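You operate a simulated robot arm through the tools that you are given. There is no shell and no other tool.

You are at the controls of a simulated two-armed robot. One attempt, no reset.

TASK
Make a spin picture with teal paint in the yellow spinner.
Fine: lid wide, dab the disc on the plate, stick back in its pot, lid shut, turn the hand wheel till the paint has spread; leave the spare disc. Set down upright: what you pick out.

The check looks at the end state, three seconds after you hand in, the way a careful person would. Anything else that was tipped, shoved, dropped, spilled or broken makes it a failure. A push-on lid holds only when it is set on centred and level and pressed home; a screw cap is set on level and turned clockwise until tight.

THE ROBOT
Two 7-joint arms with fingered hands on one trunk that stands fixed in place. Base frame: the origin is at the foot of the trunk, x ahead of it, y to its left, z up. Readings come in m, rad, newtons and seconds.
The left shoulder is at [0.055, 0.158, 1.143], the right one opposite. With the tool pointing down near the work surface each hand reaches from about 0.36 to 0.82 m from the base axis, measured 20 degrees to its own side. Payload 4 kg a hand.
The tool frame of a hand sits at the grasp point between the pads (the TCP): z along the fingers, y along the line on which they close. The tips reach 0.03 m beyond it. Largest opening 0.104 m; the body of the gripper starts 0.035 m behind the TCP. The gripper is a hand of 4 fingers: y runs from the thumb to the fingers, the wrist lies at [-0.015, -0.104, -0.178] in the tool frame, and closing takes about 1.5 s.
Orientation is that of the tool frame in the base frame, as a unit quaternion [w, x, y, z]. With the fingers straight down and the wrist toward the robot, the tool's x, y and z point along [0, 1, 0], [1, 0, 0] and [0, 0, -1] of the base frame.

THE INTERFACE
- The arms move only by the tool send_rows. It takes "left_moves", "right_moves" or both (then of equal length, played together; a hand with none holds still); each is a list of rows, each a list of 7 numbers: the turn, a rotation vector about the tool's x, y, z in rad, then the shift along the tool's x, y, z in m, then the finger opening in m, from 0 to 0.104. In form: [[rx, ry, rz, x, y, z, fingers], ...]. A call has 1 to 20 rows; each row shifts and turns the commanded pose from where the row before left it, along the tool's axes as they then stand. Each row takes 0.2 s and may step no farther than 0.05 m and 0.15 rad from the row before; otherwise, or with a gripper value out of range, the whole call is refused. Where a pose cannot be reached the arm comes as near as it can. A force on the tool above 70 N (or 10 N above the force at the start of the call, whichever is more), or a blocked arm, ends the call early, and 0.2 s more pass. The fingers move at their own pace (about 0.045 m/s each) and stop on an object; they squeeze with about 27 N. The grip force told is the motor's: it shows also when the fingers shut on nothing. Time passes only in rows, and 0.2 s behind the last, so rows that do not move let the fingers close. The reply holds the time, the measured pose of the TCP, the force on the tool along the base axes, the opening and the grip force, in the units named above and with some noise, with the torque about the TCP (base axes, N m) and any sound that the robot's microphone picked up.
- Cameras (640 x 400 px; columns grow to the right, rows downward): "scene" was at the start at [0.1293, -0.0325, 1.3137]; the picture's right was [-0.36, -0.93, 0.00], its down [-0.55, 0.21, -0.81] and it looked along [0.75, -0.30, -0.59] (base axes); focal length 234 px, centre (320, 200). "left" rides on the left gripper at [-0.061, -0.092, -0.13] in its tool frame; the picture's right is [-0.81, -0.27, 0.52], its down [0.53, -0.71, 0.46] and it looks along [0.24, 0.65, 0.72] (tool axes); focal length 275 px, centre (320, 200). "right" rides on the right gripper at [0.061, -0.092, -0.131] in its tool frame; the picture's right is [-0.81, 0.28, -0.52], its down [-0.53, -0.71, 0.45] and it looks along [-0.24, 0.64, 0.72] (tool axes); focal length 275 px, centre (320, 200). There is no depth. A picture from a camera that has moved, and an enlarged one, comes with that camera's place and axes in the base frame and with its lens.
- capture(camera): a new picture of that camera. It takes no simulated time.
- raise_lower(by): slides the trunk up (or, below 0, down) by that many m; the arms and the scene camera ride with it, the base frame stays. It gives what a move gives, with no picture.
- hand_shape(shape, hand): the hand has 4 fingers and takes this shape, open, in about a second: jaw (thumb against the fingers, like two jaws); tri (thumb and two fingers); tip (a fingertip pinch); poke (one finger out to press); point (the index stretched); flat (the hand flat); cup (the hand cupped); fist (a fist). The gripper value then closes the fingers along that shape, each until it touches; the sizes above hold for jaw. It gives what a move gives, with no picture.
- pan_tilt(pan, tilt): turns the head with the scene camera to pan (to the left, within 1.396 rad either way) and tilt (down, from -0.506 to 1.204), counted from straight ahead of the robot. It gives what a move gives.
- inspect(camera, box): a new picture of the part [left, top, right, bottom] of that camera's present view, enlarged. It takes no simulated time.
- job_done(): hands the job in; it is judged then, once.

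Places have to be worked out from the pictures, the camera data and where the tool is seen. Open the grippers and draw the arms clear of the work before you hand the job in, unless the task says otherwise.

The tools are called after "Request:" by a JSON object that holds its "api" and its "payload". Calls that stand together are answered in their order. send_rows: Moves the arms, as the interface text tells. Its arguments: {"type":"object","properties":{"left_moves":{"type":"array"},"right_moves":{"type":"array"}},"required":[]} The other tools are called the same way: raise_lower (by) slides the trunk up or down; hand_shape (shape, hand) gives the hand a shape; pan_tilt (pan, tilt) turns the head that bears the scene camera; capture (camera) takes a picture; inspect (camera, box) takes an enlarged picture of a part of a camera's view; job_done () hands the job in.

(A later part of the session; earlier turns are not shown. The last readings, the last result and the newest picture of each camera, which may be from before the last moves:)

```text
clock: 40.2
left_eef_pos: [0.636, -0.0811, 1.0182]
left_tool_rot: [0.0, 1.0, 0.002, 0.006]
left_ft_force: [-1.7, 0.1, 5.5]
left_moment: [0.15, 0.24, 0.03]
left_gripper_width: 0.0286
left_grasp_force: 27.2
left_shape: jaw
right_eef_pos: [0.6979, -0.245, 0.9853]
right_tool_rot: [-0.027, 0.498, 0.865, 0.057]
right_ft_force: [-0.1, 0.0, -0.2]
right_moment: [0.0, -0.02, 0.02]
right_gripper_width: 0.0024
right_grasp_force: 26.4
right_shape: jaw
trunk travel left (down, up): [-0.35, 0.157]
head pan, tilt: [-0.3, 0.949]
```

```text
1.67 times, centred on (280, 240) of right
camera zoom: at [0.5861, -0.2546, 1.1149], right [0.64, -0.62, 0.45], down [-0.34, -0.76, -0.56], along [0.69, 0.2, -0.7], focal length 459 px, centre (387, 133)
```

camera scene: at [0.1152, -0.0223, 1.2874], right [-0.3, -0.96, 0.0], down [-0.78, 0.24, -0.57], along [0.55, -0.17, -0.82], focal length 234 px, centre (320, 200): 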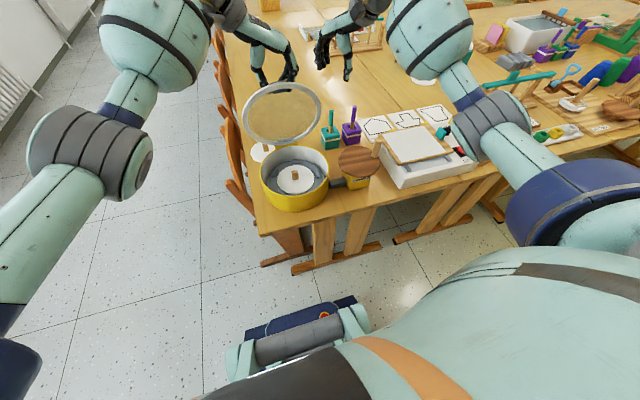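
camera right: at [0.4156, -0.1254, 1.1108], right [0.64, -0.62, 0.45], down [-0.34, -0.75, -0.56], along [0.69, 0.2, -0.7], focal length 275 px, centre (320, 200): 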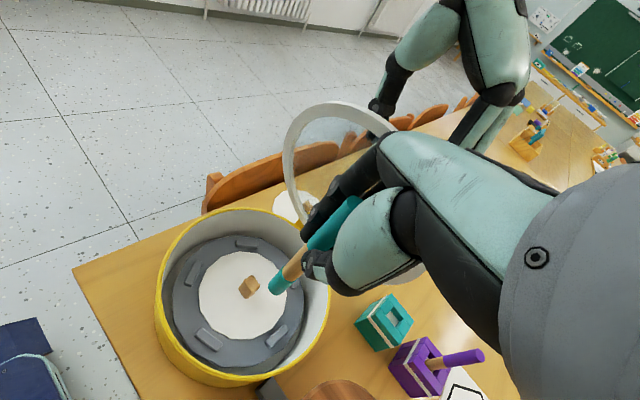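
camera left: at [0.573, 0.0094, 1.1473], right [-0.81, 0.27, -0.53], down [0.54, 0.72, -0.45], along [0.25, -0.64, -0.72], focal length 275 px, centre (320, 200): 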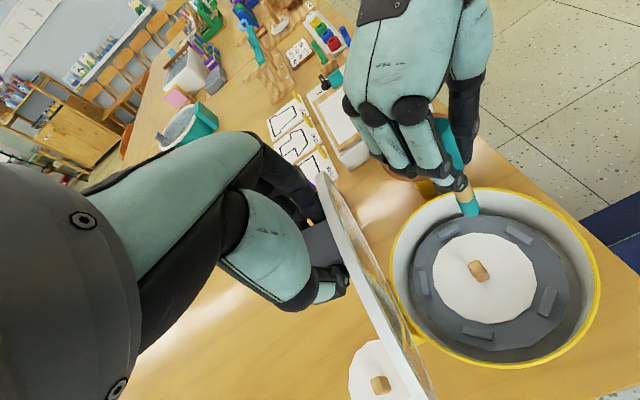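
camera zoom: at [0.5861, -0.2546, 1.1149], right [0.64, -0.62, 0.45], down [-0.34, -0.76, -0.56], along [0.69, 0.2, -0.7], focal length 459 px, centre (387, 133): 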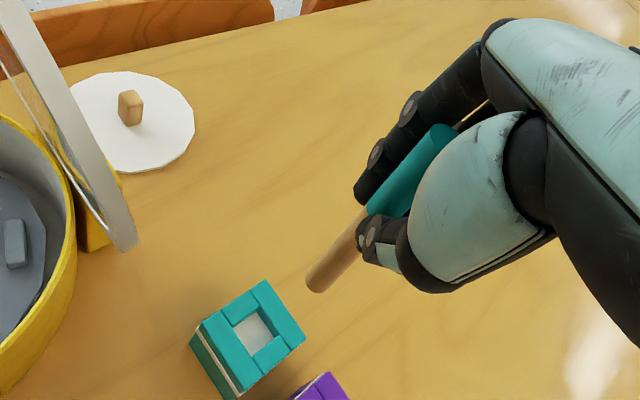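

The stick's bottom is about 4 mm off the hole in both views (+x, -y), so I correct by (-4, +4) mm and descend until the tip is about 1 cm above the pot.

Request:
{"api": "send_rows", "payload": {"right_moves": [[0, 0, 0, 0.0052, -0.0016, 0.0005, 0.0], [0, 0, 0, -0.0024, -0.0014, 0.0216, 0.0], [0, 0, 0, -0.0024, -0.0014, 0.0216, 0.0], [0, 0, 0, -0.0025, -0.0014, 0.0216, 0.0], [0, 0, 0, -0.0025, -0.0014, 0.0215, 0.0], [0, 0, 0, 0, 0, 0, 0.0], [0, 0, 0, 0, 0, 0, 0.0]]}}

Request:
{"api": "inspect", "payload": {"camera": "scene", "box": [300, 70, 380, 140]}}

Request:
{"api": "inspect", "payload": {"camera": "right", "box": [180, 180, 340, 320]}}

```text
clock: 41.8
left_eef_pos: [0.6355, -0.0817, 1.0178]
left_tool_rot: [0.0, 1.0, 0.001, 0.007]
left_ft_force: [-1.4, 0.3, 3.6]
left_moment: [0.12, 0.21, -0.02]
left_gripper_width: 0.0285
left_grasp_force: 27.1
left_shape: jaw
right_eef_pos: [0.6946, -0.2452, 0.8977]
right_tool_rot: [-0.027, 0.498, 0.865, 0.057]
right_ft_force: [0.5, 0.0, 0.9]
right_moment: [-0.03, 0.01, 0.02]
right_gripper_width: 0.0024
right_grasp_force: 27.0
right_shape: jaw
trunk travel left (down, up): [-0.35, 0.157]
head pan, tilt: [-0.3, 0.949]
```

```text
5.71 times, centred on (340, 105) of scene
camera zoom: at [0.1165, -0.0219, 1.2873], right [-0.3, -0.96, 0.0], down [-0.78, 0.24, -0.57], along [0.55, -0.17, -0.82], focal length 1335 px, centre (206, 743)
```

zoom: 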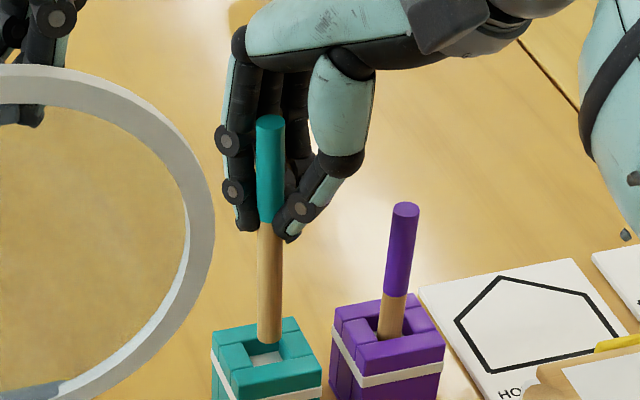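

```text
2.86 times, centred on (260, 250) of right
camera zoom: at [0.5822, -0.2536, 1.0269], right [0.64, -0.62, 0.45], down [-0.34, -0.75, -0.56], along [0.69, 0.2, -0.7], focal length 786 px, centre (491, 57)
```

zoom: 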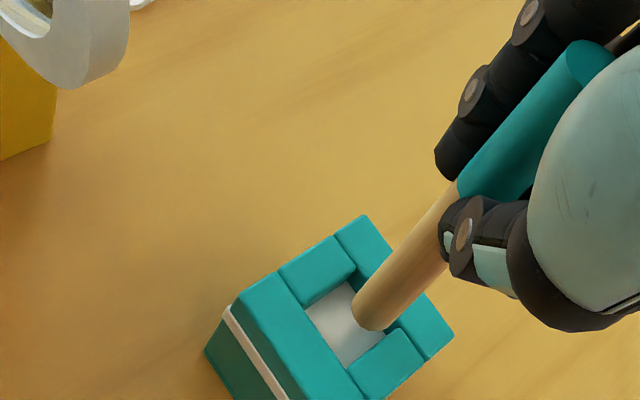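

The tip is right over the hole, within about 2–3 mm. I shift (+2, +2) mm and lower 25 mm in small rows, watching the force.

Request:
{"api": "send_rows", "payload": {"right_moves": [[0, 0, 0, 0.0007, 0.0027, 0.0003, 0.0], [0, 0, 0, -0.0006, -0.0003, 0.005, 0.0], [0, 0, 0, -0.0006, -0.0003, 0.005, 0.0], [0, 0, 0, -0.0006, -0.0003, 0.005, 0.0], [0, 0, 0, -0.0005, -0.0003, 0.005, 0.0], [0, 0, 0, -0.0005, -0.0003, 0.005, 0.0], [0, 0, 0, 0, 0, 0, 0.0]]}}

Request:
{"api": "inspect", "payload": {"camera": "scene", "box": [300, 70, 380, 140]}}

Request:
{"api": "inspect", "payload": {"camera": "right", "box": [180, 180, 340, 320]}}

```text
clock: 43.4
left_eef_pos: [0.6306, -0.0807, 1.02]
left_tool_rot: [-0.001, 1.0, 0.002, 0.007]
left_ft_force: [2.1, -5.1, -18.8]
left_moment: [0.03, 0.12, 0.07]
left_gripper_width: 0.0277
left_grasp_force: 26.4
left_shape: jaw
right_eef_pos: [0.6969, -0.2403, 0.8857]
right_tool_rot: [-0.017, 0.497, 0.865, 0.065]
right_ft_force: [-6.8, -3.3, 54.3]
right_moment: [0.16, 0.29, 0.02]
right_gripper_width: 0.0063
right_grasp_force: 28.1
right_shape: jaw
trunk travel left (down, up): [-0.35, 0.157]
head pan, tilt: [-0.3, 0.949]
```

```text
5.71 times, centred on (340, 105) of scene
camera zoom: at [0.1104, -0.0211, 1.288], right [-0.3, -0.96, 0.0], down [-0.78, 0.24, -0.58], along [0.55, -0.17, -0.82], focal length 1335 px, centre (206, 743)
```

zoom: 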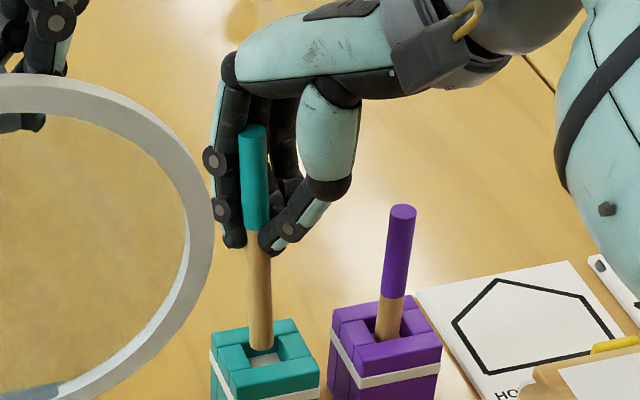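

```text
2.86 times, centred on (260, 250) of right
camera zoom: at [0.5823, -0.2504, 1.0127], right [0.63, -0.63, 0.46], down [-0.33, -0.75, -0.57], along [0.7, 0.21, -0.68], focal length 786 px, centre (491, 57)
```

zoom: 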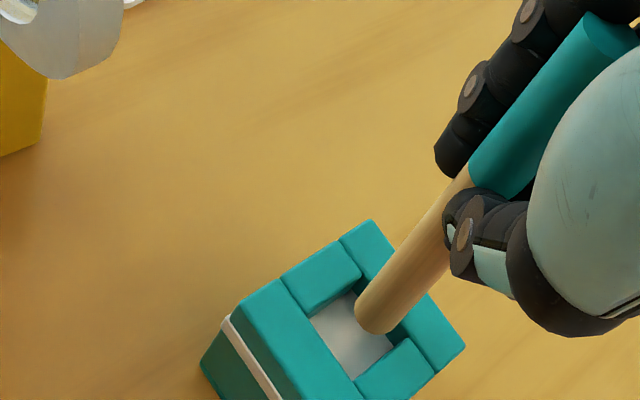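

The stick's end sits on the pot's far rim (54 N). I back up at once and look again.

Request:
{"api": "send_rows", "payload": {"right_moves": [[0, 0, 0, 0.0011, 0.0006, -0.0099, 0.0], [0, 0, 0, 0.0011, 0.0006, -0.0099, 0.0], [0, 0, 0, 0, 0, 0, 0.0], [0, 0, 0, 0, 0, 0, 0.0]]}}

Request:
{"api": "inspect", "payload": {"camera": "scene", "box": [310, 80, 370, 140]}}

Request:
{"api": "inspect", "payload": {"camera": "right", "box": [180, 180, 340, 320]}}

Request:
{"api": "inspect", "payload": {"camera": "scene", "box": [240, 40, 400, 200]}}

```text
clock: 44.4
left_eef_pos: [0.6356, -0.0802, 1.0187]
left_tool_rot: [0.0, 1.0, 0.001, 0.007]
left_ft_force: [-1.0, 3.2, -0.9]
left_moment: [0.2, 0.17, 0.01]
left_gripper_width: 0.0277
left_grasp_force: 27.0
left_shape: jaw
right_eef_pos: [0.6975, -0.2413, 0.8899]
right_tool_rot: [-0.029, 0.497, 0.865, 0.055]
right_ft_force: [-0.8, -0.8, 0.3]
right_moment: [0.01, 0.01, -0.01]
right_gripper_width: 0.0037
right_grasp_force: 26.8
right_shape: jaw
trunk travel left (down, up): [-0.35, 0.157]
head pan, tilt: [-0.3, 0.949]
```

```text
6.67 times, centred on (340, 110) of scene
camera zoom: at [0.1173, -0.0215, 1.2872], right [-0.3, -0.96, 0.0], down [-0.78, 0.24, -0.57], along [0.54, -0.17, -0.82], focal length 1557 px, centre (187, 800)
```

zoom: 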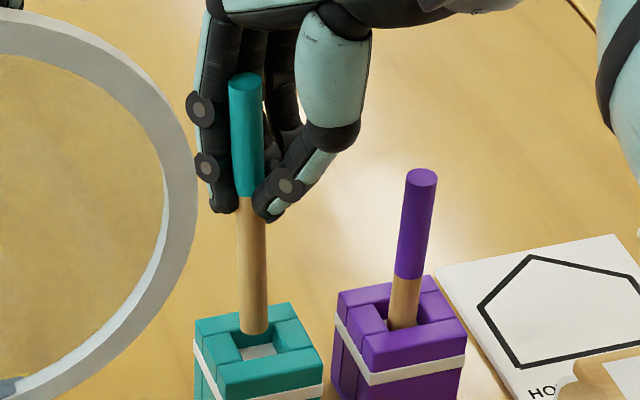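

```text
2.86 times, centred on (260, 250) of right
camera zoom: at [0.5863, -0.2499, 1.0202], right [0.64, -0.62, 0.45], down [-0.35, -0.76, -0.56], along [0.68, 0.2, -0.7], focal length 786 px, centre (491, 57)
```

zoom: 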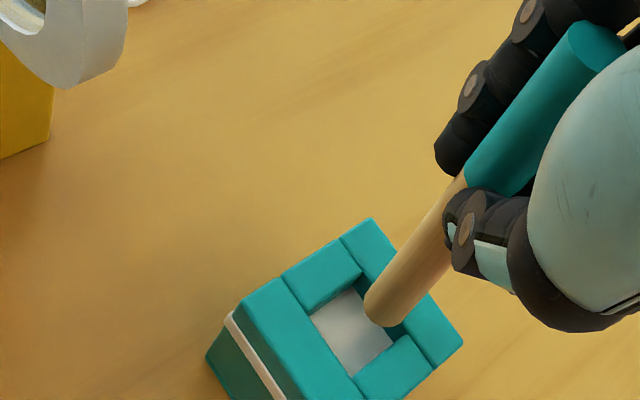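

```text
2.50 times, centred on (320, 120) of scene
camera zoom: at [0.1173, -0.0215, 1.2872], right [-0.3, -0.96, 0.0], down [-0.78, 0.24, -0.57], along [0.54, -0.17, -0.82], focal length 584 px, centre (320, 400)
```

zoom: 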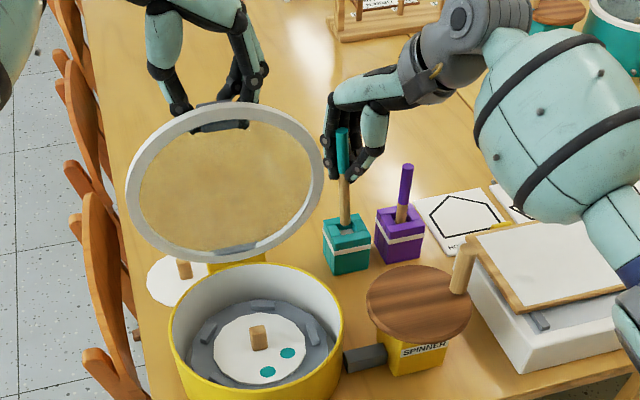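

The stick came free again with no load. I zoom in tightly on the hole from both cameras to measure its true centre.

Request:
{"api": "inspect", "payload": {"camera": "right", "box": [230, 250, 310, 320]}}

Request:
{"api": "inspect", "payload": {"camera": "scene", "box": [324, 114, 356, 142]}}

```text
5.71 times, centred on (270, 285) of right
camera zoom: at [0.5863, -0.2499, 1.0202], right [0.64, -0.62, 0.45], down [-0.35, -0.76, -0.56], along [0.68, 0.2, -0.7], focal length 1573 px, centre (606, -286)
```

zoom: 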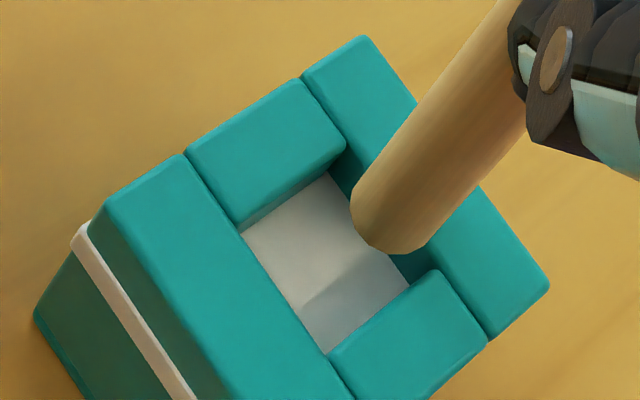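

```text
14.29 times, centred on (340, 128) of scene
camera zoom: at [0.1173, -0.0215, 1.2872], right [-0.3, -0.96, 0.0], down [-0.78, 0.24, -0.57], along [0.54, -0.17, -0.82], focal length 3337 px, centre (34, 1229)
```

zoom: 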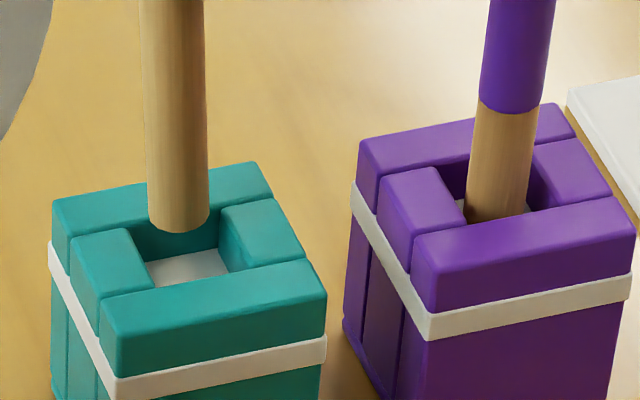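

The hole's true centre shows that the stick's end is about 8 mm too far in +x, 2 mm in -y and only ~3 mm above the rim. I shift it back by that amount and check again before lowering.

Request:
{"api": "send_rows", "payload": {"right_moves": [[0, 0, 0, 0.0003, 0.0002, -0.003, 0.0], [0, 0, 0, 0.006, -0.0064, 0.0003, 0.0], [0, 0, 0, 0, 0, 0, 0.0], [0, 0, 0, 0, 0, 0, 0.0]]}}

Request:
{"api": "inspect", "payload": {"camera": "right", "box": [230, 250, 310, 320]}}

Request:
{"api": "inspect", "payload": {"camera": "scene", "box": [324, 114, 356, 142]}}

```text
clock: 45.4
left_eef_pos: [0.6352, -0.0814, 1.0192]
left_tool_rot: [0.0, 1.0, 0.002, 0.006]
left_ft_force: [-0.9, 2.9, 2.5]
left_moment: [0.18, 0.18, 0.0]
left_gripper_width: 0.0278
left_grasp_force: 26.9
left_shape: jaw
right_eef_pos: [0.6867, -0.2362, 0.8938]
right_tool_rot: [-0.028, 0.497, 0.866, 0.057]
right_ft_force: [1.1, 0.0, 0.5]
right_moment: [-0.01, -0.02, -0.04]
right_gripper_width: 0.0037
right_grasp_force: 27.1
right_shape: jaw
trunk travel left (down, up): [-0.35, 0.157]
head pan, tilt: [-0.3, 0.949]
```

```text
5.71 times, centred on (270, 285) of right
camera zoom: at [0.5759, -0.2471, 1.0238], right [0.64, -0.62, 0.45], down [-0.34, -0.75, -0.56], along [0.69, 0.2, -0.7], focal length 1573 px, centre (606, -286)
```

zoom: 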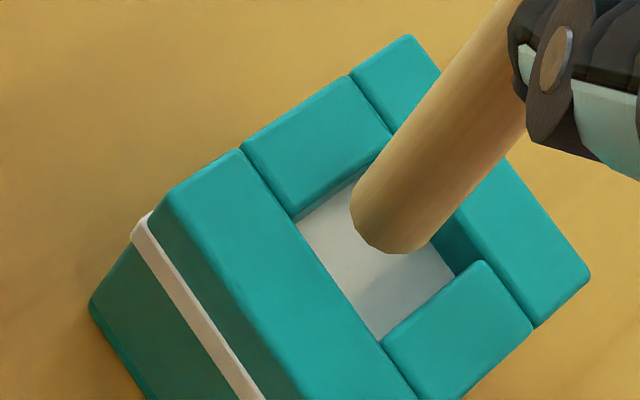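

```text
14.29 times, centred on (340, 128) of scene
camera zoom: at [0.1164, -0.0215, 1.2873], right [-0.3, -0.96, 0.0], down [-0.78, 0.24, -0.57], along [0.55, -0.17, -0.82], focal length 3337 px, centre (34, 1229)
```

zoom: 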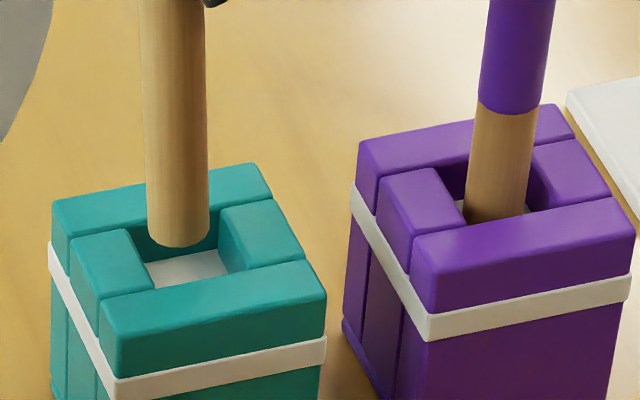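

Both cameras now agree that the tip is over the hole to within 2 mm, but the stick still leans about 0.07 rad toward +y. I straighten it with a small turn and compensate the tip's shift.

Request:
{"api": "send_rows", "payload": {"right_moves": [[0, 0, 0, 0.0006, 0.0003, -0.005, 0.0], [-0.0345, 0.0598, 0, 0, 0, 0, 0.0], [0, 0, 0, -0.0076, -0.0037, -0.0017, 0.0], [0, 0, 0, 0, 0, 0, 0.0], [0, 0, 0, 0, 0, 0, 0.0]]}}

Request:
{"api": "inspect", "payload": {"camera": "right", "box": [230, 250, 310, 320]}}

Request:
{"api": "inspect", "payload": {"camera": "scene", "box": [324, 114, 356, 142]}}

Request:
{"api": "inspect", "payload": {"camera": "scene", "box": [310, 80, 370, 140]}}

```text
clock: 46.6
left_eef_pos: [0.635, -0.0805, 1.0185]
left_tool_rot: [0.0, 1.0, 0.002, 0.006]
left_ft_force: [-1.4, 3.9, 4.1]
left_moment: [0.19, 0.2, 0.04]
left_gripper_width: 0.0275
left_grasp_force: 26.8
left_shape: jaw
right_eef_pos: [0.6884, -0.2466, 0.8995]
right_tool_rot: [-0.046, 0.496, 0.862, 0.088]
right_ft_force: [0.5, -0.2, 0.4]
right_moment: [0.02, 0.01, 0.01]
right_gripper_width: 0.0036
right_grasp_force: 27.2
right_shape: jaw
trunk travel left (down, up): [-0.35, 0.157]
head pan, tilt: [-0.3, 0.949]
```

```text
5.71 times, centred on (270, 285) of right
camera zoom: at [0.5768, -0.2651, 1.0269], right [0.64, -0.65, 0.4], down [-0.34, -0.71, -0.61], along [0.69, 0.25, -0.68], focal length 1573 px, centre (606, -286)
```

zoom: 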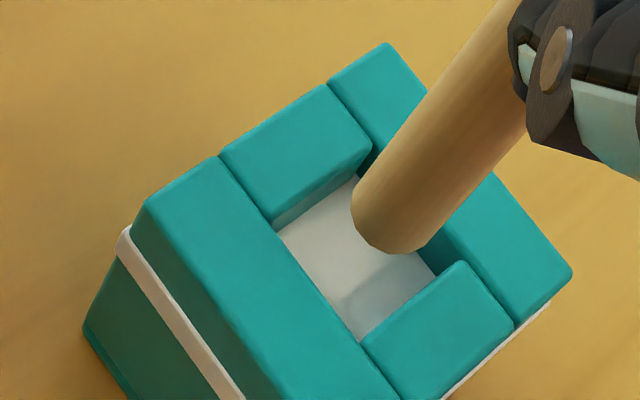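

```text
14.29 times, centred on (340, 128) of scene
camera zoom: at [0.1163, -0.0215, 1.2873], right [-0.3, -0.96, 0.0], down [-0.78, 0.24, -0.57], along [0.55, -0.17, -0.82], focal length 3337 px, centre (34, 1229)
```

zoom: 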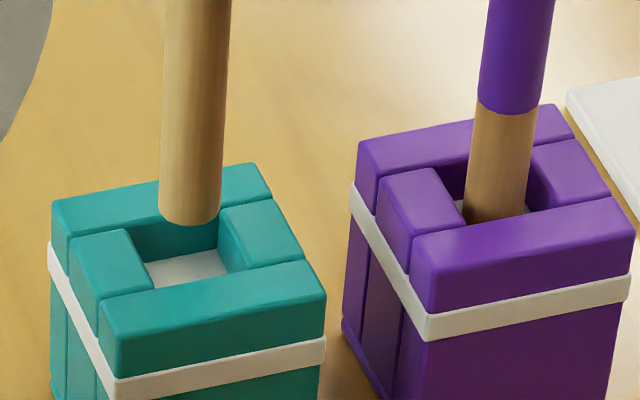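

```text
6.67 times, centred on (340, 110) of scene
camera zoom: at [0.1163, -0.0215, 1.2873], right [-0.3, -0.96, 0.0], down [-0.78, 0.24, -0.57], along [0.55, -0.17, -0.82], focal length 1557 px, centre (187, 800)
```

zoom: 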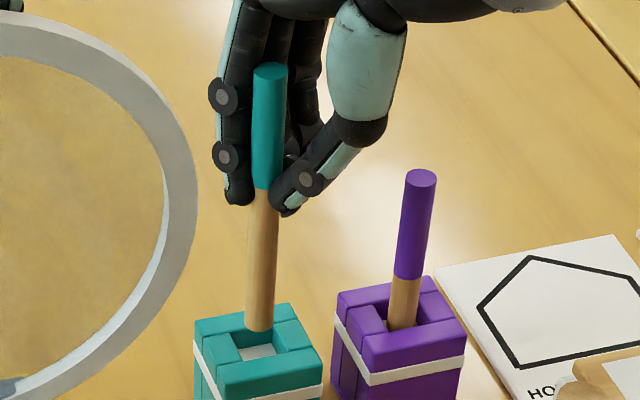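

The stick is now vertical and within ~1 mm of the hole's centre in both views. I lower 22 mm in small rows and check force.

Request:
{"api": "send_rows", "payload": {"right_moves": [[0, 0, 0, -0.0004, 0.0006, 0.0043, 0.0], [0, 0, 0, -0.00075, -0.0004, 0.0043, 0.0], [0, 0, 0, -0.00075, -0.0004, 0.0043, 0.0], [0, 0, 0, -0.00075, -0.0004, 0.0043, 0.0], [0, 0, 0, 0, 0, 0, 0.0]]}}

Request:
{"api": "inspect", "payload": {"camera": "right", "box": [230, 250, 310, 320]}}

Request:
{"api": "inspect", "payload": {"camera": "scene", "box": [324, 114, 356, 142]}}

```text
clock: 47.8
left_eef_pos: [0.6346, -0.0816, 1.0178]
left_tool_rot: [-0.001, 1.0, 0.001, 0.005]
left_ft_force: [-1.0, 3.0, 4.0]
left_moment: [0.18, 0.2, -0.03]
left_gripper_width: 0.0278
left_grasp_force: 27.1
left_shape: jaw
right_eef_pos: [0.6899, -0.2476, 0.8815]
right_tool_rot: [-0.045, 0.496, 0.863, 0.088]
right_ft_force: [0.0, 0.7, -0.3]
right_moment: [0.0, 0.0, 0.0]
right_gripper_width: 0.0036
right_grasp_force: 27.5
right_shape: jaw
trunk travel left (down, up): [-0.35, 0.157]
head pan, tilt: [-0.3, 0.949]
```

```text
5.71 times, centred on (270, 285) of right
camera zoom: at [0.5776, -0.2656, 1.0093], right [0.64, -0.65, 0.4], down [-0.34, -0.71, -0.61], along [0.69, 0.25, -0.68], focal length 1573 px, centre (606, -286)
```

zoom: 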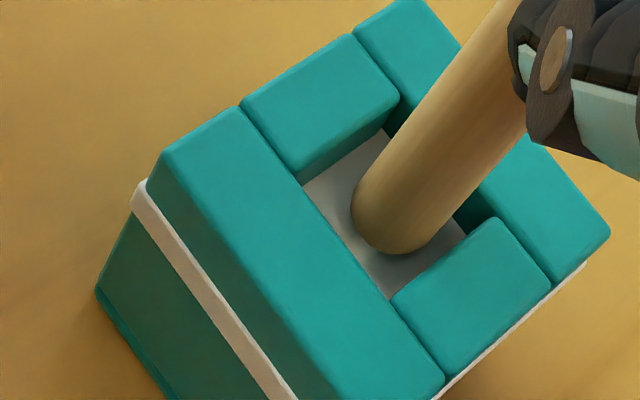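

```text
14.29 times, centred on (340, 128) of scene
camera zoom: at [0.1163, -0.0215, 1.2873], right [-0.3, -0.96, 0.0], down [-0.78, 0.24, -0.57], along [0.55, -0.17, -0.82], focal length 3337 px, centre (34, 1229)
```

zoom: 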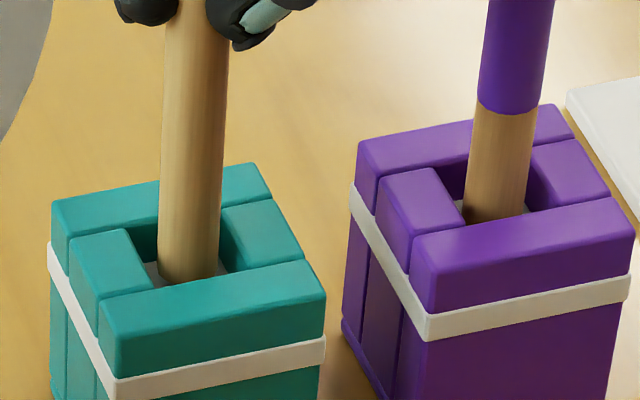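

The stick is in the hole with no load. I continue lowering another 30 mm.

Request:
{"api": "send_rows", "payload": {"right_moves": [[0, 0, 0, -0.00075, -0.0004, 0.0043, 0.0], [0, 0, 0, -0.00075, -0.0004, 0.0043, 0.0], [0, 0, 0, -0.00075, -0.0004, 0.0043, 0.0], [0, 0, 0, -0.00075, -0.0004, 0.0043, 0.0], [0, 0, 0, -0.00075, -0.0004, 0.0043, 0.0], [0, 0, 0, -0.00075, -0.0004, 0.0043, 0.0], [0, 0, 0, 0, 0, 0, 0.0]]}}

Request:
{"api": "inspect", "payload": {"camera": "right", "box": [200, 210, 320, 320]}}

Request:
{"api": "inspect", "payload": {"camera": "scene", "box": [315, 90, 365, 142]}}

```text
clock: 49.4
left_eef_pos: [0.6362, -0.0814, 1.0176]
left_tool_rot: [0.0, 1.0, 0.003, 0.006]
left_ft_force: [-1.8, 2.6, 3.7]
left_moment: [0.17, 0.18, -0.03]
left_gripper_width: 0.0279
left_grasp_force: 27.4
left_shape: jaw
right_eef_pos: [0.6903, -0.2468, 0.8551]
right_tool_rot: [-0.045, 0.497, 0.862, 0.088]
right_ft_force: [0.3, 0.4, 0.3]
right_moment: [0.0, 0.0, 0.02]
right_gripper_width: 0.0037
right_grasp_force: 27.4
right_shape: jaw
trunk travel left (down, up): [-0.35, 0.157]
head pan, tilt: [-0.3, 0.949]
```

```text
3.64 times, centred on (260, 265) of right
camera zoom: at [0.5785, -0.2652, 0.9834], right [0.64, -0.65, 0.4], down [-0.34, -0.71, -0.61], along [0.69, 0.25, -0.68], focal length 1001 px, centre (538, -36)
```

zoom: 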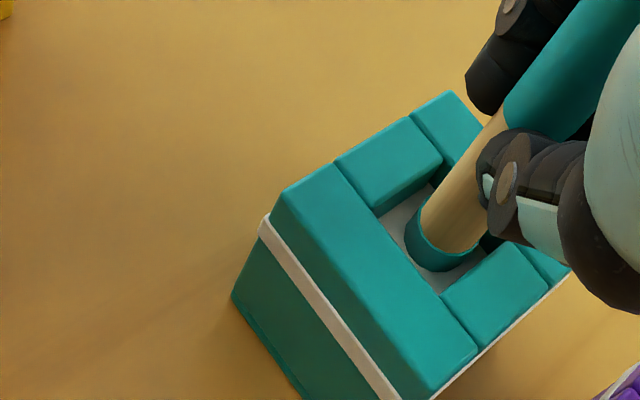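

```text
7.69 times, centred on (340, 116) of scene
camera zoom: at [0.1163, -0.0215, 1.2873], right [-0.3, -0.96, 0.0], down [-0.78, 0.24, -0.57], along [0.55, -0.17, -0.82], focal length 1797 px, centre (166, 846)
```

zoom: 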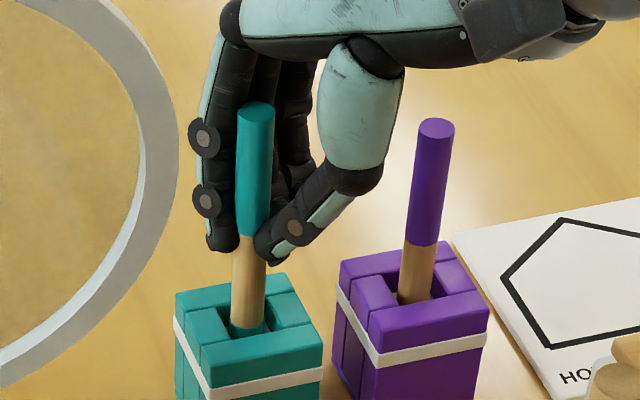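

The tip is re-dipped (it shows teal again). I lower in 2–3 mm steps until it touches the pot's bottom.

Request:
{"api": "send_rows", "payload": {"right_moves": [[0, 0, 0, -0.0005, -0.0003, 0.0029, 0.0], [0, 0, 0, -0.0004, -0.0002, 0.002, 0.0], [0, 0, 0, 0, 0, 0, 0.0]]}}

```text
clock: 50.2
left_eef_pos: [0.6354, -0.0816, 1.0187]
left_tool_rot: [0.0, 1.0, 0.002, 0.006]
left_ft_force: [-1.0, 1.7, 3.7]
left_moment: [0.12, 0.21, 0.0]
left_gripper_width: 0.0279
left_grasp_force: 26.9
left_shape: jaw
right_eef_pos: [0.6897, -0.2471, 0.85]
right_tool_rot: [-0.045, 0.496, 0.863, 0.087]
right_ft_force: [0.4, 0.0, -0.5]
right_moment: [0.0, 0.0, -0.03]
right_gripper_width: 0.0037
right_grasp_force: 27.1
right_shape: jaw
trunk travel left (down, up): [-0.35, 0.157]
head pan, tilt: [-0.3, 0.949]
```

There is still no contact at TCP z 0.850. I continue 4 mm more.

Request:
{"api": "send_rows", "payload": {"right_moves": [[0, 0, 0, -0.0004, -0.0002, 0.002, 0.0], [0, 0, 0, -0.0004, -0.0002, 0.002, 0.0], [0, 0, 0, 0, 0, 0, 0.0]]}}

Request:
{"api": "inspect", "payload": {"camera": "scene", "box": [315, 90, 365, 142]}}

```text
clock: 51.0
left_eef_pos: [0.6358, -0.0813, 1.0184]
left_tool_rot: [0.0, 1.0, 0.001, 0.007]
left_ft_force: [-1.6, 2.4, 3.6]
left_moment: [0.17, 0.22, 0.01]
left_gripper_width: 0.0278
left_grasp_force: 26.2
left_shape: jaw
right_eef_pos: [0.691, -0.2474, 0.8436]
right_tool_rot: [-0.045, 0.496, 0.863, 0.087]
right_ft_force: [0.4, -0.5, 0.1]
right_moment: [0.0, 0.01, 0.0]
right_gripper_width: 0.0036
right_grasp_force: 27.0
right_shape: jaw
trunk travel left (down, up): [-0.35, 0.157]
head pan, tilt: [-0.3, 0.949]
```

```text
7.69 times, centred on (340, 116) of scene
camera zoom: at [0.1163, -0.0215, 1.2873], right [-0.3, -0.96, 0.0], down [-0.78, 0.24, -0.57], along [0.55, -0.17, -0.82], focal length 1797 px, centre (166, 846)
```

zoom: 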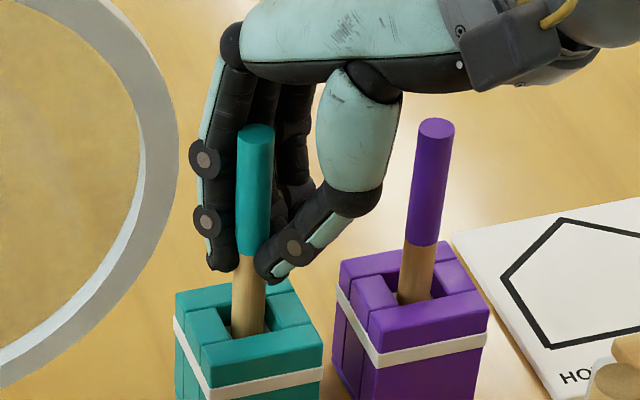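

The stick's top is still about 1 cm higher than it was originally, so there is room below. I lower 6 mm more and check the force.

Request:
{"api": "send_rows", "payload": {"right_moves": [[0, 0, 0, -0.0004, -0.0002, 0.002, 0.0], [0, 0, 0, -0.0004, -0.0002, 0.002, 0.0], [0, 0, 0, -0.0004, -0.0002, 0.002, 0.0], [0, 0, 0, 0, 0, 0, 0.0]]}}

Request:
{"api": "inspect", "payload": {"camera": "scene", "box": [315, 90, 365, 142]}}

Request:
{"api": "inspect", "payload": {"camera": "right", "box": [200, 210, 320, 320]}}

```text
clock: 52.0
left_eef_pos: [0.635, -0.0812, 1.0177]
left_tool_rot: [0.0, 1.0, 0.002, 0.006]
left_ft_force: [-1.8, 3.2, 4.1]
left_moment: [0.14, 0.19, 0.03]
left_gripper_width: 0.0277
left_grasp_force: 27.4
left_shape: jaw
right_eef_pos: [0.6893, -0.2463, 0.8395]
right_tool_rot: [-0.045, 0.496, 0.863, 0.088]
right_ft_force: [0.0, 0.8, -0.3]
right_moment: [0.0, 0.0, 0.0]
right_gripper_width: 0.0036
right_grasp_force: 26.8
right_shape: jaw
trunk travel left (down, up): [-0.35, 0.157]
head pan, tilt: [-0.3, 0.949]
```

```text
7.69 times, centred on (340, 116) of scene
camera zoom: at [0.1163, -0.0215, 1.2873], right [-0.3, -0.96, 0.0], down [-0.78, 0.24, -0.57], along [0.55, -0.17, -0.82], focal length 1797 px, centre (166, 846)
```

zoom: 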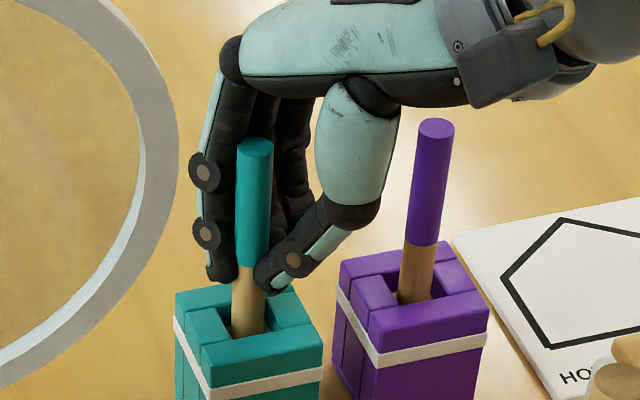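

```text
3.64 times, centred on (260, 265) of right
camera zoom: at [0.5785, -0.2656, 0.9683], right [0.64, -0.65, 0.4], down [-0.34, -0.71, -0.61], along [0.69, 0.25, -0.68], focal length 1001 px, centre (538, -36)
```

zoom: 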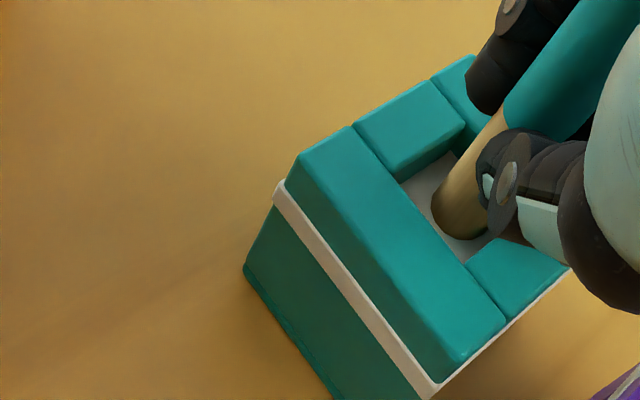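

About 6 mm remain and there is no contact yet. I lower 4 mm more and, unless force appears, open gently so the stick settles in.

Request:
{"api": "send_rows", "payload": {"right_moves": [[0, 0, 0, -0.0004, -0.0002, 0.002, 0.0], [0, 0, 0, -0.0004, -0.0002, 0.002, 0.0], [0, 0, 0, 0, 0, 0, 0.0]]}}

Request:
{"api": "inspect", "payload": {"camera": "scene", "box": [315, 90, 365, 142]}}

```text
clock: 52.8
left_eef_pos: [0.6336, -0.0813, 1.0183]
left_tool_rot: [0.0, 1.0, 0.001, 0.007]
left_ft_force: [-0.9, 1.3, 1.1]
left_moment: [0.1, 0.17, -0.03]
left_gripper_width: 0.0278
left_grasp_force: 26.7
left_shape: jaw
right_eef_pos: [0.6904, -0.2468, 0.8371]
right_tool_rot: [-0.043, 0.496, 0.863, 0.088]
right_ft_force: [-1.7, 1.2, 6.5]
right_moment: [0.09, 0.04, 0.05]
right_gripper_width: 0.0039
right_grasp_force: 27.6
right_shape: jaw
trunk travel left (down, up): [-0.35, 0.157]
head pan, tilt: [-0.3, 0.949]
```

```text
7.69 times, centred on (340, 116) of scene
camera zoom: at [0.1154, -0.0214, 1.2875], right [-0.3, -0.96, 0.0], down [-0.78, 0.24, -0.57], along [0.55, -0.17, -0.82], focal length 1797 px, centre (166, 846)
```

zoom: 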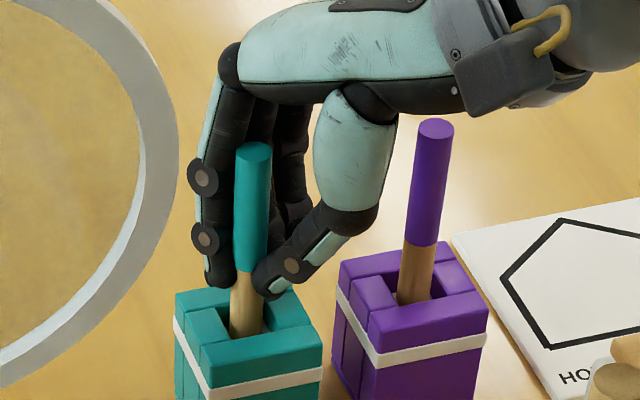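

Light contact with the pot's bottom (6.5 N): the stick stands in. I open the right hand and look.

Request:
{"api": "send_rows", "payload": {"right_moves": [[0, 0, 0, 0, 0, 0, 0.015], [0, 0, 0, 0, 0, 0, 0.03], [0, 0, 0, 0, 0, 0, 0.045], [0, 0, 0, 0, 0, 0, 0.06], [0, 0, 0, 0, 0, 0, 0.065], [0, 0, 0, 0, 0, 0, 0.065]]}}

Request:
{"api": "inspect", "payload": {"camera": "scene", "box": [315, 90, 365, 142]}}

Request:
{"api": "inspect", "payload": {"camera": "right", "box": [180, 120, 420, 320]}}

```text
clock: 54.2
left_eef_pos: [0.6354, -0.0815, 1.0176]
left_tool_rot: [0.0, 1.0, 0.002, 0.006]
left_ft_force: [-1.5, 3.0, 2.7]
left_moment: [0.21, 0.2, 0.01]
left_gripper_width: 0.0277
left_grasp_force: 27.5
left_shape: jaw
right_eef_pos: [0.6909, -0.2478, 0.8353]
right_tool_rot: [-0.045, 0.496, 0.863, 0.087]
right_ft_force: [0.0, -0.2, 0.3]
right_moment: [-0.02, 0.02, -0.01]
right_gripper_width: 0.0649
right_grasp_force: 0.0
right_shape: jaw
trunk travel left (down, up): [-0.35, 0.157]
head pan, tilt: [-0.3, 0.949]
```

```text
7.69 times, centred on (340, 116) of scene
camera zoom: at [0.1164, -0.0215, 1.2873], right [-0.3, -0.96, 0.0], down [-0.78, 0.24, -0.57], along [0.55, -0.17, -0.82], focal length 1797 px, centre (166, 846)
```

zoom: 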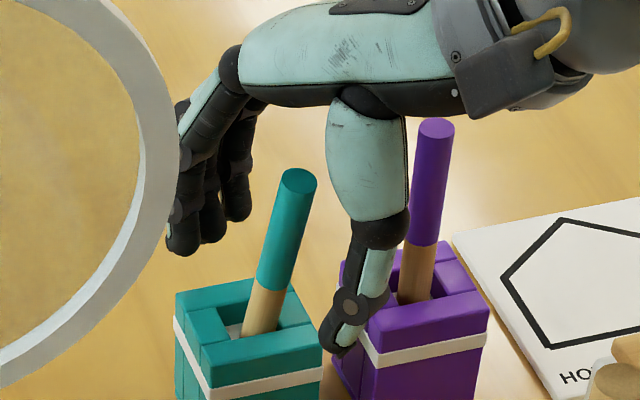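

```text
2.00 times, centred on (300, 220) of right
camera zoom: at [0.5792, -0.2657, 0.9641], right [0.64, -0.65, 0.4], down [-0.34, -0.71, -0.61], along [0.69, 0.25, -0.68], focal length 551 px, centre (360, 160)
```

zoom: 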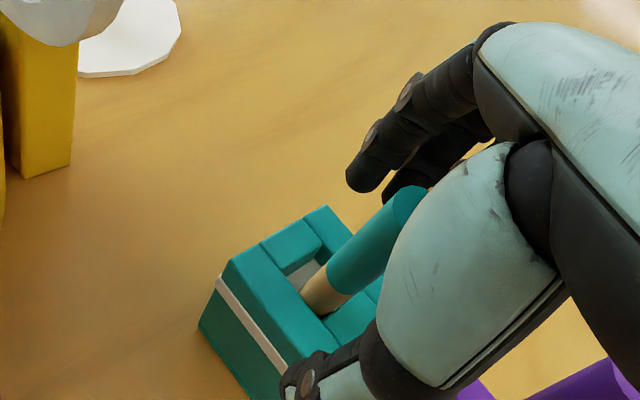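

The stick is in its pot but leans about 9° toward the thumb. I re-grip it softly at the same pose to straighten it and check how it stands in the hand before releasing again, more slowly.

Request:
{"api": "send_rows", "payload": {"right_moves": [[0, 0, 0, 0, 0, 0, 0.05], [0, 0, 0, 0, 0, 0, 0.04], [0, 0, 0, 0, 0, 0, 0.03], [0, 0, 0, 0, 0, 0, 0.02], [0, 0, 0, 0, 0, 0, 0.012], [0, 0, 0, 0, 0, 0, 0.008], [0, 0, 0, 0, 0, 0, 0.008]]}}

Request:
{"api": "inspect", "payload": {"camera": "scene", "box": [315, 90, 365, 142]}}

Request:
{"api": "inspect", "payload": {"camera": "right", "box": [180, 120, 420, 320]}}

```text
clock: 55.8
left_eef_pos: [0.6353, -0.0816, 1.018]
left_tool_rot: [-0.001, 1.0, 0.001, 0.007]
left_ft_force: [-1.5, 2.5, 3.7]
left_moment: [0.17, 0.2, -0.02]
left_gripper_width: 0.0278
left_grasp_force: 27.0
left_shape: jaw
right_eef_pos: [0.691, -0.2465, 0.8359]
right_tool_rot: [-0.046, 0.496, 0.863, 0.087]
right_ft_force: [0.1, 0.2, 0.1]
right_moment: [-0.05, -0.02, -0.03]
right_gripper_width: 0.001
right_grasp_force: 25.8
right_shape: jaw
trunk travel left (down, up): [-0.35, 0.157]
head pan, tilt: [-0.3, 0.949]
```

```text
7.69 times, centred on (340, 116) of scene
camera zoom: at [0.1163, -0.0215, 1.2873], right [-0.3, -0.96, 0.0], down [-0.78, 0.24, -0.57], along [0.55, -0.17, -0.82], focal length 1797 px, centre (166, 846)
```

zoom: 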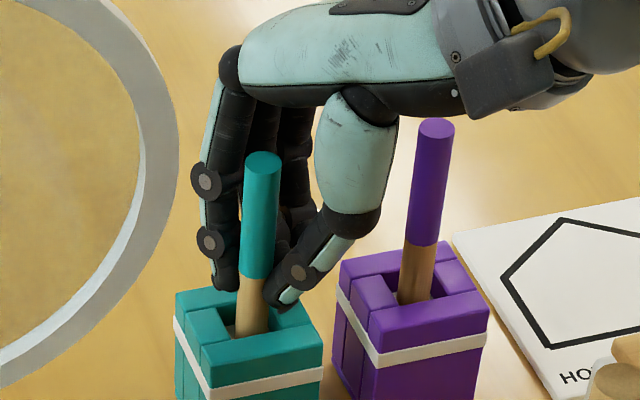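

```text
2.00 times, centred on (300, 220) of right
camera zoom: at [0.5792, -0.2657, 0.964], right [0.64, -0.65, 0.4], down [-0.34, -0.71, -0.61], along [0.69, 0.25, -0.68], focal length 551 px, centre (360, 160)
```

zoom: 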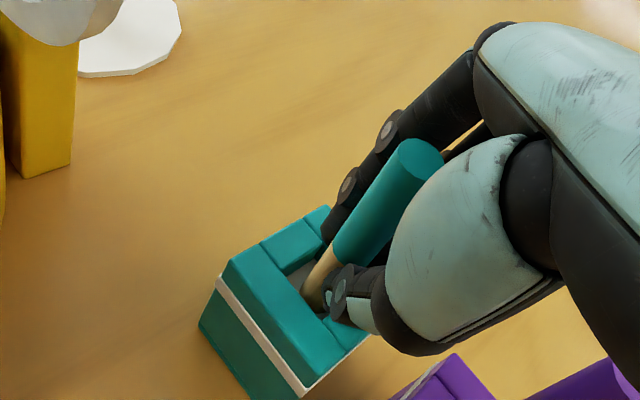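

Re-gripped, the stick stands nearly vertical in both views. I open again in small increments.

Request:
{"api": "send_rows", "payload": {"right_moves": [[0, 0, 0, 0, 0, 0, 0.012], [0, 0, 0, 0, 0, 0, 0.016], [0, 0, 0, 0, 0, 0, 0.02], [0, 0, 0, 0, 0, 0, 0.024], [0, 0, 0, 0, 0, 0, 0.03], [0, 0, 0, 0, 0, 0, 0.036], [0, 0, 0, 0, 0, 0, 0.044], [0, 0, 0, 0, 0, 0, 0.055], [0, 0, 0, 0, 0, 0, 0.065], [0, 0, 0, 0, 0, 0, 0.065]]}}

Request:
{"api": "inspect", "payload": {"camera": "scene", "box": [315, 90, 365, 142]}}

Request:
{"api": "inspect", "payload": {"camera": "right", "box": [180, 120, 420, 320]}}

```text
clock: 58.0
left_eef_pos: [0.635, -0.0809, 1.0185]
left_tool_rot: [0.001, 1.0, 0.002, 0.006]
left_ft_force: [-1.3, 2.5, 2.6]
left_moment: [0.18, 0.2, 0.03]
left_gripper_width: 0.0278
left_grasp_force: 27.4
left_shape: jaw
right_eef_pos: [0.6912, -0.2467, 0.836]
right_tool_rot: [-0.045, 0.495, 0.863, 0.088]
right_ft_force: [0.2, 0.4, 0.2]
right_moment: [0.02, 0.02, 0.01]
right_gripper_width: 0.0646
right_grasp_force: 0.0
right_shape: jaw
trunk travel left (down, up): [-0.35, 0.157]
head pan, tilt: [-0.3, 0.949]
```

```text
7.69 times, centred on (340, 116) of scene
camera zoom: at [0.1163, -0.0215, 1.2873], right [-0.3, -0.96, 0.0], down [-0.78, 0.24, -0.57], along [0.55, -0.17, -0.82], focal length 1797 px, centre (166, 846)
```

zoom: 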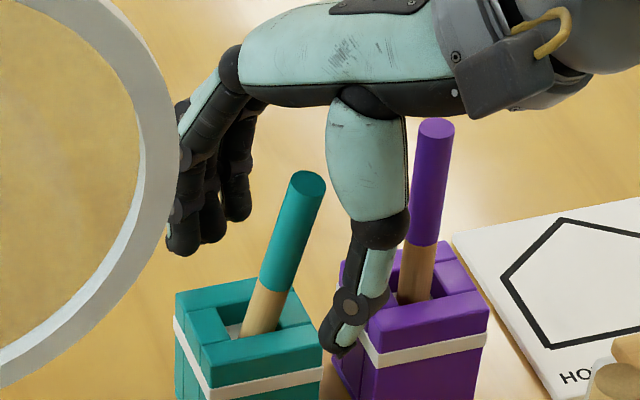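

```text
2.00 times, centred on (300, 220) of right
camera zoom: at [0.5792, -0.2657, 0.9641], right [0.64, -0.65, 0.4], down [-0.34, -0.71, -0.61], along [0.69, 0.25, -0.68], focal length 551 px, centre (360, 160)
```

zoom: 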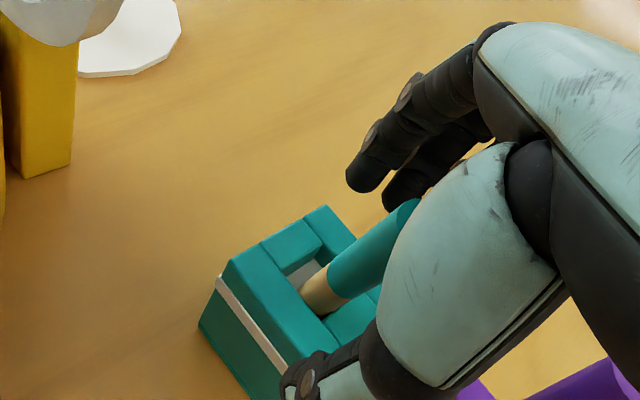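

It leans again toward the thumb (about 12°) when released, although it stands well when held. I'll instead nudge it upright with a loosely closed hand (no grip): first I close to 35 mm and look.

Request:
{"api": "send_rows", "payload": {"right_moves": [[0, 0, 0, 0, 0, 0, 0.055], [0, 0, 0, 0, 0, 0, 0.045], [0, 0, 0, 0, 0, 0, 0.035], [0, 0, 0, 0, 0, 0, 0.035], [0, 0, 0, 0, 0, 0, 0.035]]}}

Request:
{"api": "inspect", "payload": {"camera": "scene", "box": [315, 90, 365, 142]}}

Request:
{"api": "inspect", "payload": {"camera": "right", "box": [180, 120, 420, 320]}}

```text
clock: 59.2
left_eef_pos: [0.6352, -0.0826, 1.0174]
left_tool_rot: [0.0, 1.0, 0.002, 0.006]
left_ft_force: [-1.0, 2.6, 2.9]
left_moment: [0.16, 0.18, 0.01]
left_gripper_width: 0.0276
left_grasp_force: 27.0
left_shape: jaw
right_eef_pos: [0.6911, -0.2474, 0.8365]
right_tool_rot: [-0.045, 0.495, 0.863, 0.088]
right_ft_force: [0.8, 1.1, -0.4]
right_moment: [-0.02, 0.02, -0.01]
right_gripper_width: 0.0354
right_grasp_force: 0.0
right_shape: jaw
trunk travel left (down, up): [-0.35, 0.157]
head pan, tilt: [-0.3, 0.949]
```

```text
7.69 times, centred on (340, 116) of scene
camera zoom: at [0.1163, -0.0215, 1.2873], right [-0.3, -0.96, 0.0], down [-0.78, 0.24, -0.57], along [0.55, -0.17, -0.82], focal length 1797 px, centre (166, 846)
```

zoom: 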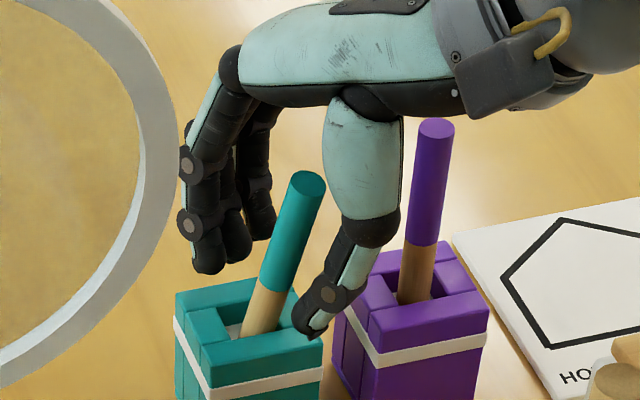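

```text
2.00 times, centred on (300, 220) of right
camera zoom: at [0.5792, -0.2657, 0.964], right [0.64, -0.65, 0.4], down [-0.34, -0.71, -0.61], along [0.69, 0.25, -0.68], focal length 551 px, centre (360, 160)
```

zoom: 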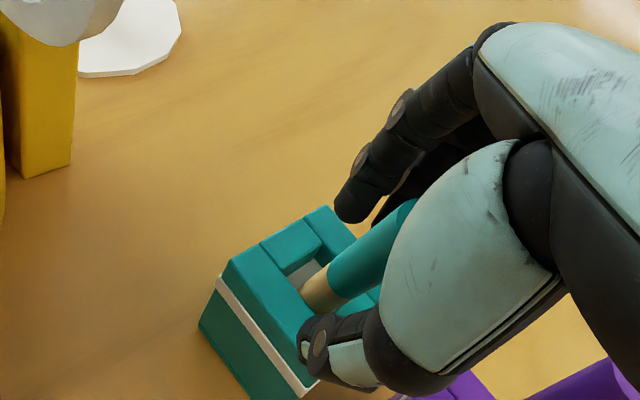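

The thumb is close beside the leaning stick. I move the hand 12 mm along its +y (finger) direction to nudge the stick upright with the thumb.

Request:
{"api": "send_rows", "payload": {"right_moves": [[0, 0, 0, 0, 0.004, 0, 0.035], [0, 0, 0, 0, 0.004, 0, 0.035], [0, 0, 0, 0, 0.004, 0, 0.035], [0, 0, 0, 0, 0, 0, 0.035], [0, 0, 0, 0, 0, 0, 0.035]]}}

Request:
{"api": "inspect", "payload": {"camera": "scene", "box": [315, 90, 365, 142]}}

Request:
{"api": "inspect", "payload": {"camera": "right", "box": [180, 120, 420, 320]}}

```text
clock: 60.4
left_eef_pos: [0.634, -0.0813, 1.0182]
left_tool_rot: [-0.001, 1.0, 0.002, 0.006]
left_ft_force: [-1.3, 1.9, 3.9]
left_moment: [0.14, 0.23, 0.03]
left_gripper_width: 0.0278
left_grasp_force: 27.0
left_shape: jaw
right_eef_pos: [0.7018, -0.2408, 0.8367]
right_tool_rot: [-0.046, 0.496, 0.863, 0.087]
right_ft_force: [-0.1, 0.3, 0.0]
right_moment: [0.0, 0.01, 0.03]
right_gripper_width: 0.0355
right_grasp_force: 0.0
right_shape: jaw
trunk travel left (down, up): [-0.35, 0.157]
head pan, tilt: [-0.3, 0.949]
```

```text
7.69 times, centred on (340, 116) of scene
camera zoom: at [0.1163, -0.0215, 1.2873], right [-0.3, -0.96, 0.0], down [-0.78, 0.24, -0.57], along [0.55, -0.17, -0.82], focal length 1797 px, centre (166, 846)
```

zoom: 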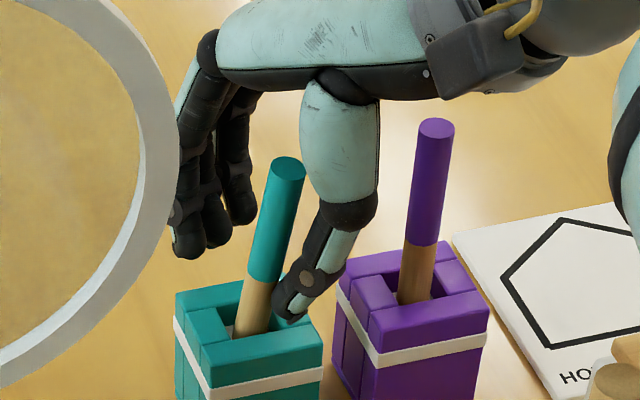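

```text
2.00 times, centred on (300, 220) of right
camera zoom: at [0.5897, -0.2603, 0.9652], right [0.64, -0.65, 0.4], down [-0.34, -0.71, -0.61], along [0.69, 0.25, -0.68], focal length 551 px, centre (360, 160)
```

zoom: 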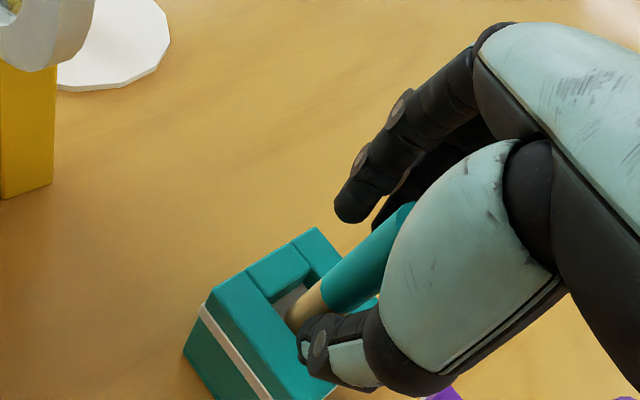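

The stick is coming up (its lean has roughly halved). I push 6 mm more.

Request:
{"api": "send_rows", "payload": {"right_moves": [[0, 0, 0, 0, 0.003, 0, 0.035], [0, 0, 0, 0, 0.003, 0, 0.035], [0, 0, 0, 0, 0, 0, 0.035], [0, 0, 0, 0, 0, 0, 0.035]]}}

Request:
{"api": "inspect", "payload": {"camera": "scene", "box": [315, 90, 365, 142]}}

Request:
{"api": "inspect", "payload": {"camera": "right", "box": [180, 120, 420, 320]}}

```text
clock: 61.4
left_eef_pos: [0.6358, -0.0813, 1.0194]
left_tool_rot: [0.0, 1.0, 0.002, 0.007]
left_ft_force: [-0.7, 2.2, 5.0]
left_moment: [0.17, 0.21, 0.04]
left_gripper_width: 0.028
left_grasp_force: 27.6
left_shape: jaw
right_eef_pos: [0.7068, -0.2378, 0.8384]
right_tool_rot: [-0.045, 0.496, 0.863, 0.087]
right_ft_force: [-0.5, 0.4, 0.4]
right_moment: [-0.03, -0.01, 0.0]
right_gripper_width: 0.0352
right_grasp_force: 0.1
right_shape: jaw
trunk travel left (down, up): [-0.35, 0.157]
head pan, tilt: [-0.3, 0.949]
```

```text
7.69 times, centred on (340, 116) of scene
camera zoom: at [0.1164, -0.0215, 1.2873], right [-0.3, -0.96, 0.0], down [-0.78, 0.24, -0.57], along [0.55, -0.17, -0.82], focal length 1797 px, centre (166, 846)
```

zoom: 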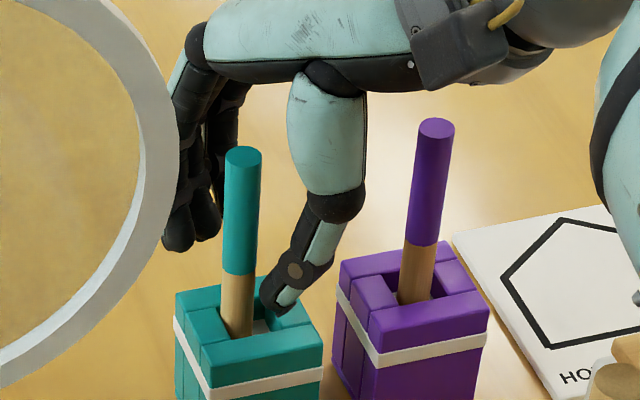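

```text
2.00 times, centred on (300, 220) of right
camera zoom: at [0.5952, -0.2573, 0.9655], right [0.64, -0.65, 0.4], down [-0.34, -0.71, -0.61], along [0.69, 0.25, -0.68], focal length 551 px, centre (360, 160)
```

zoom: 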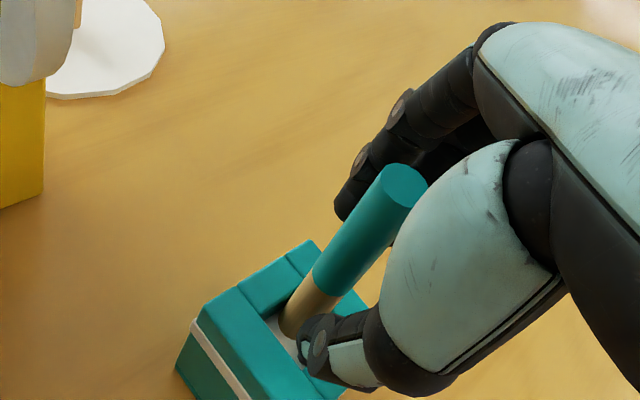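

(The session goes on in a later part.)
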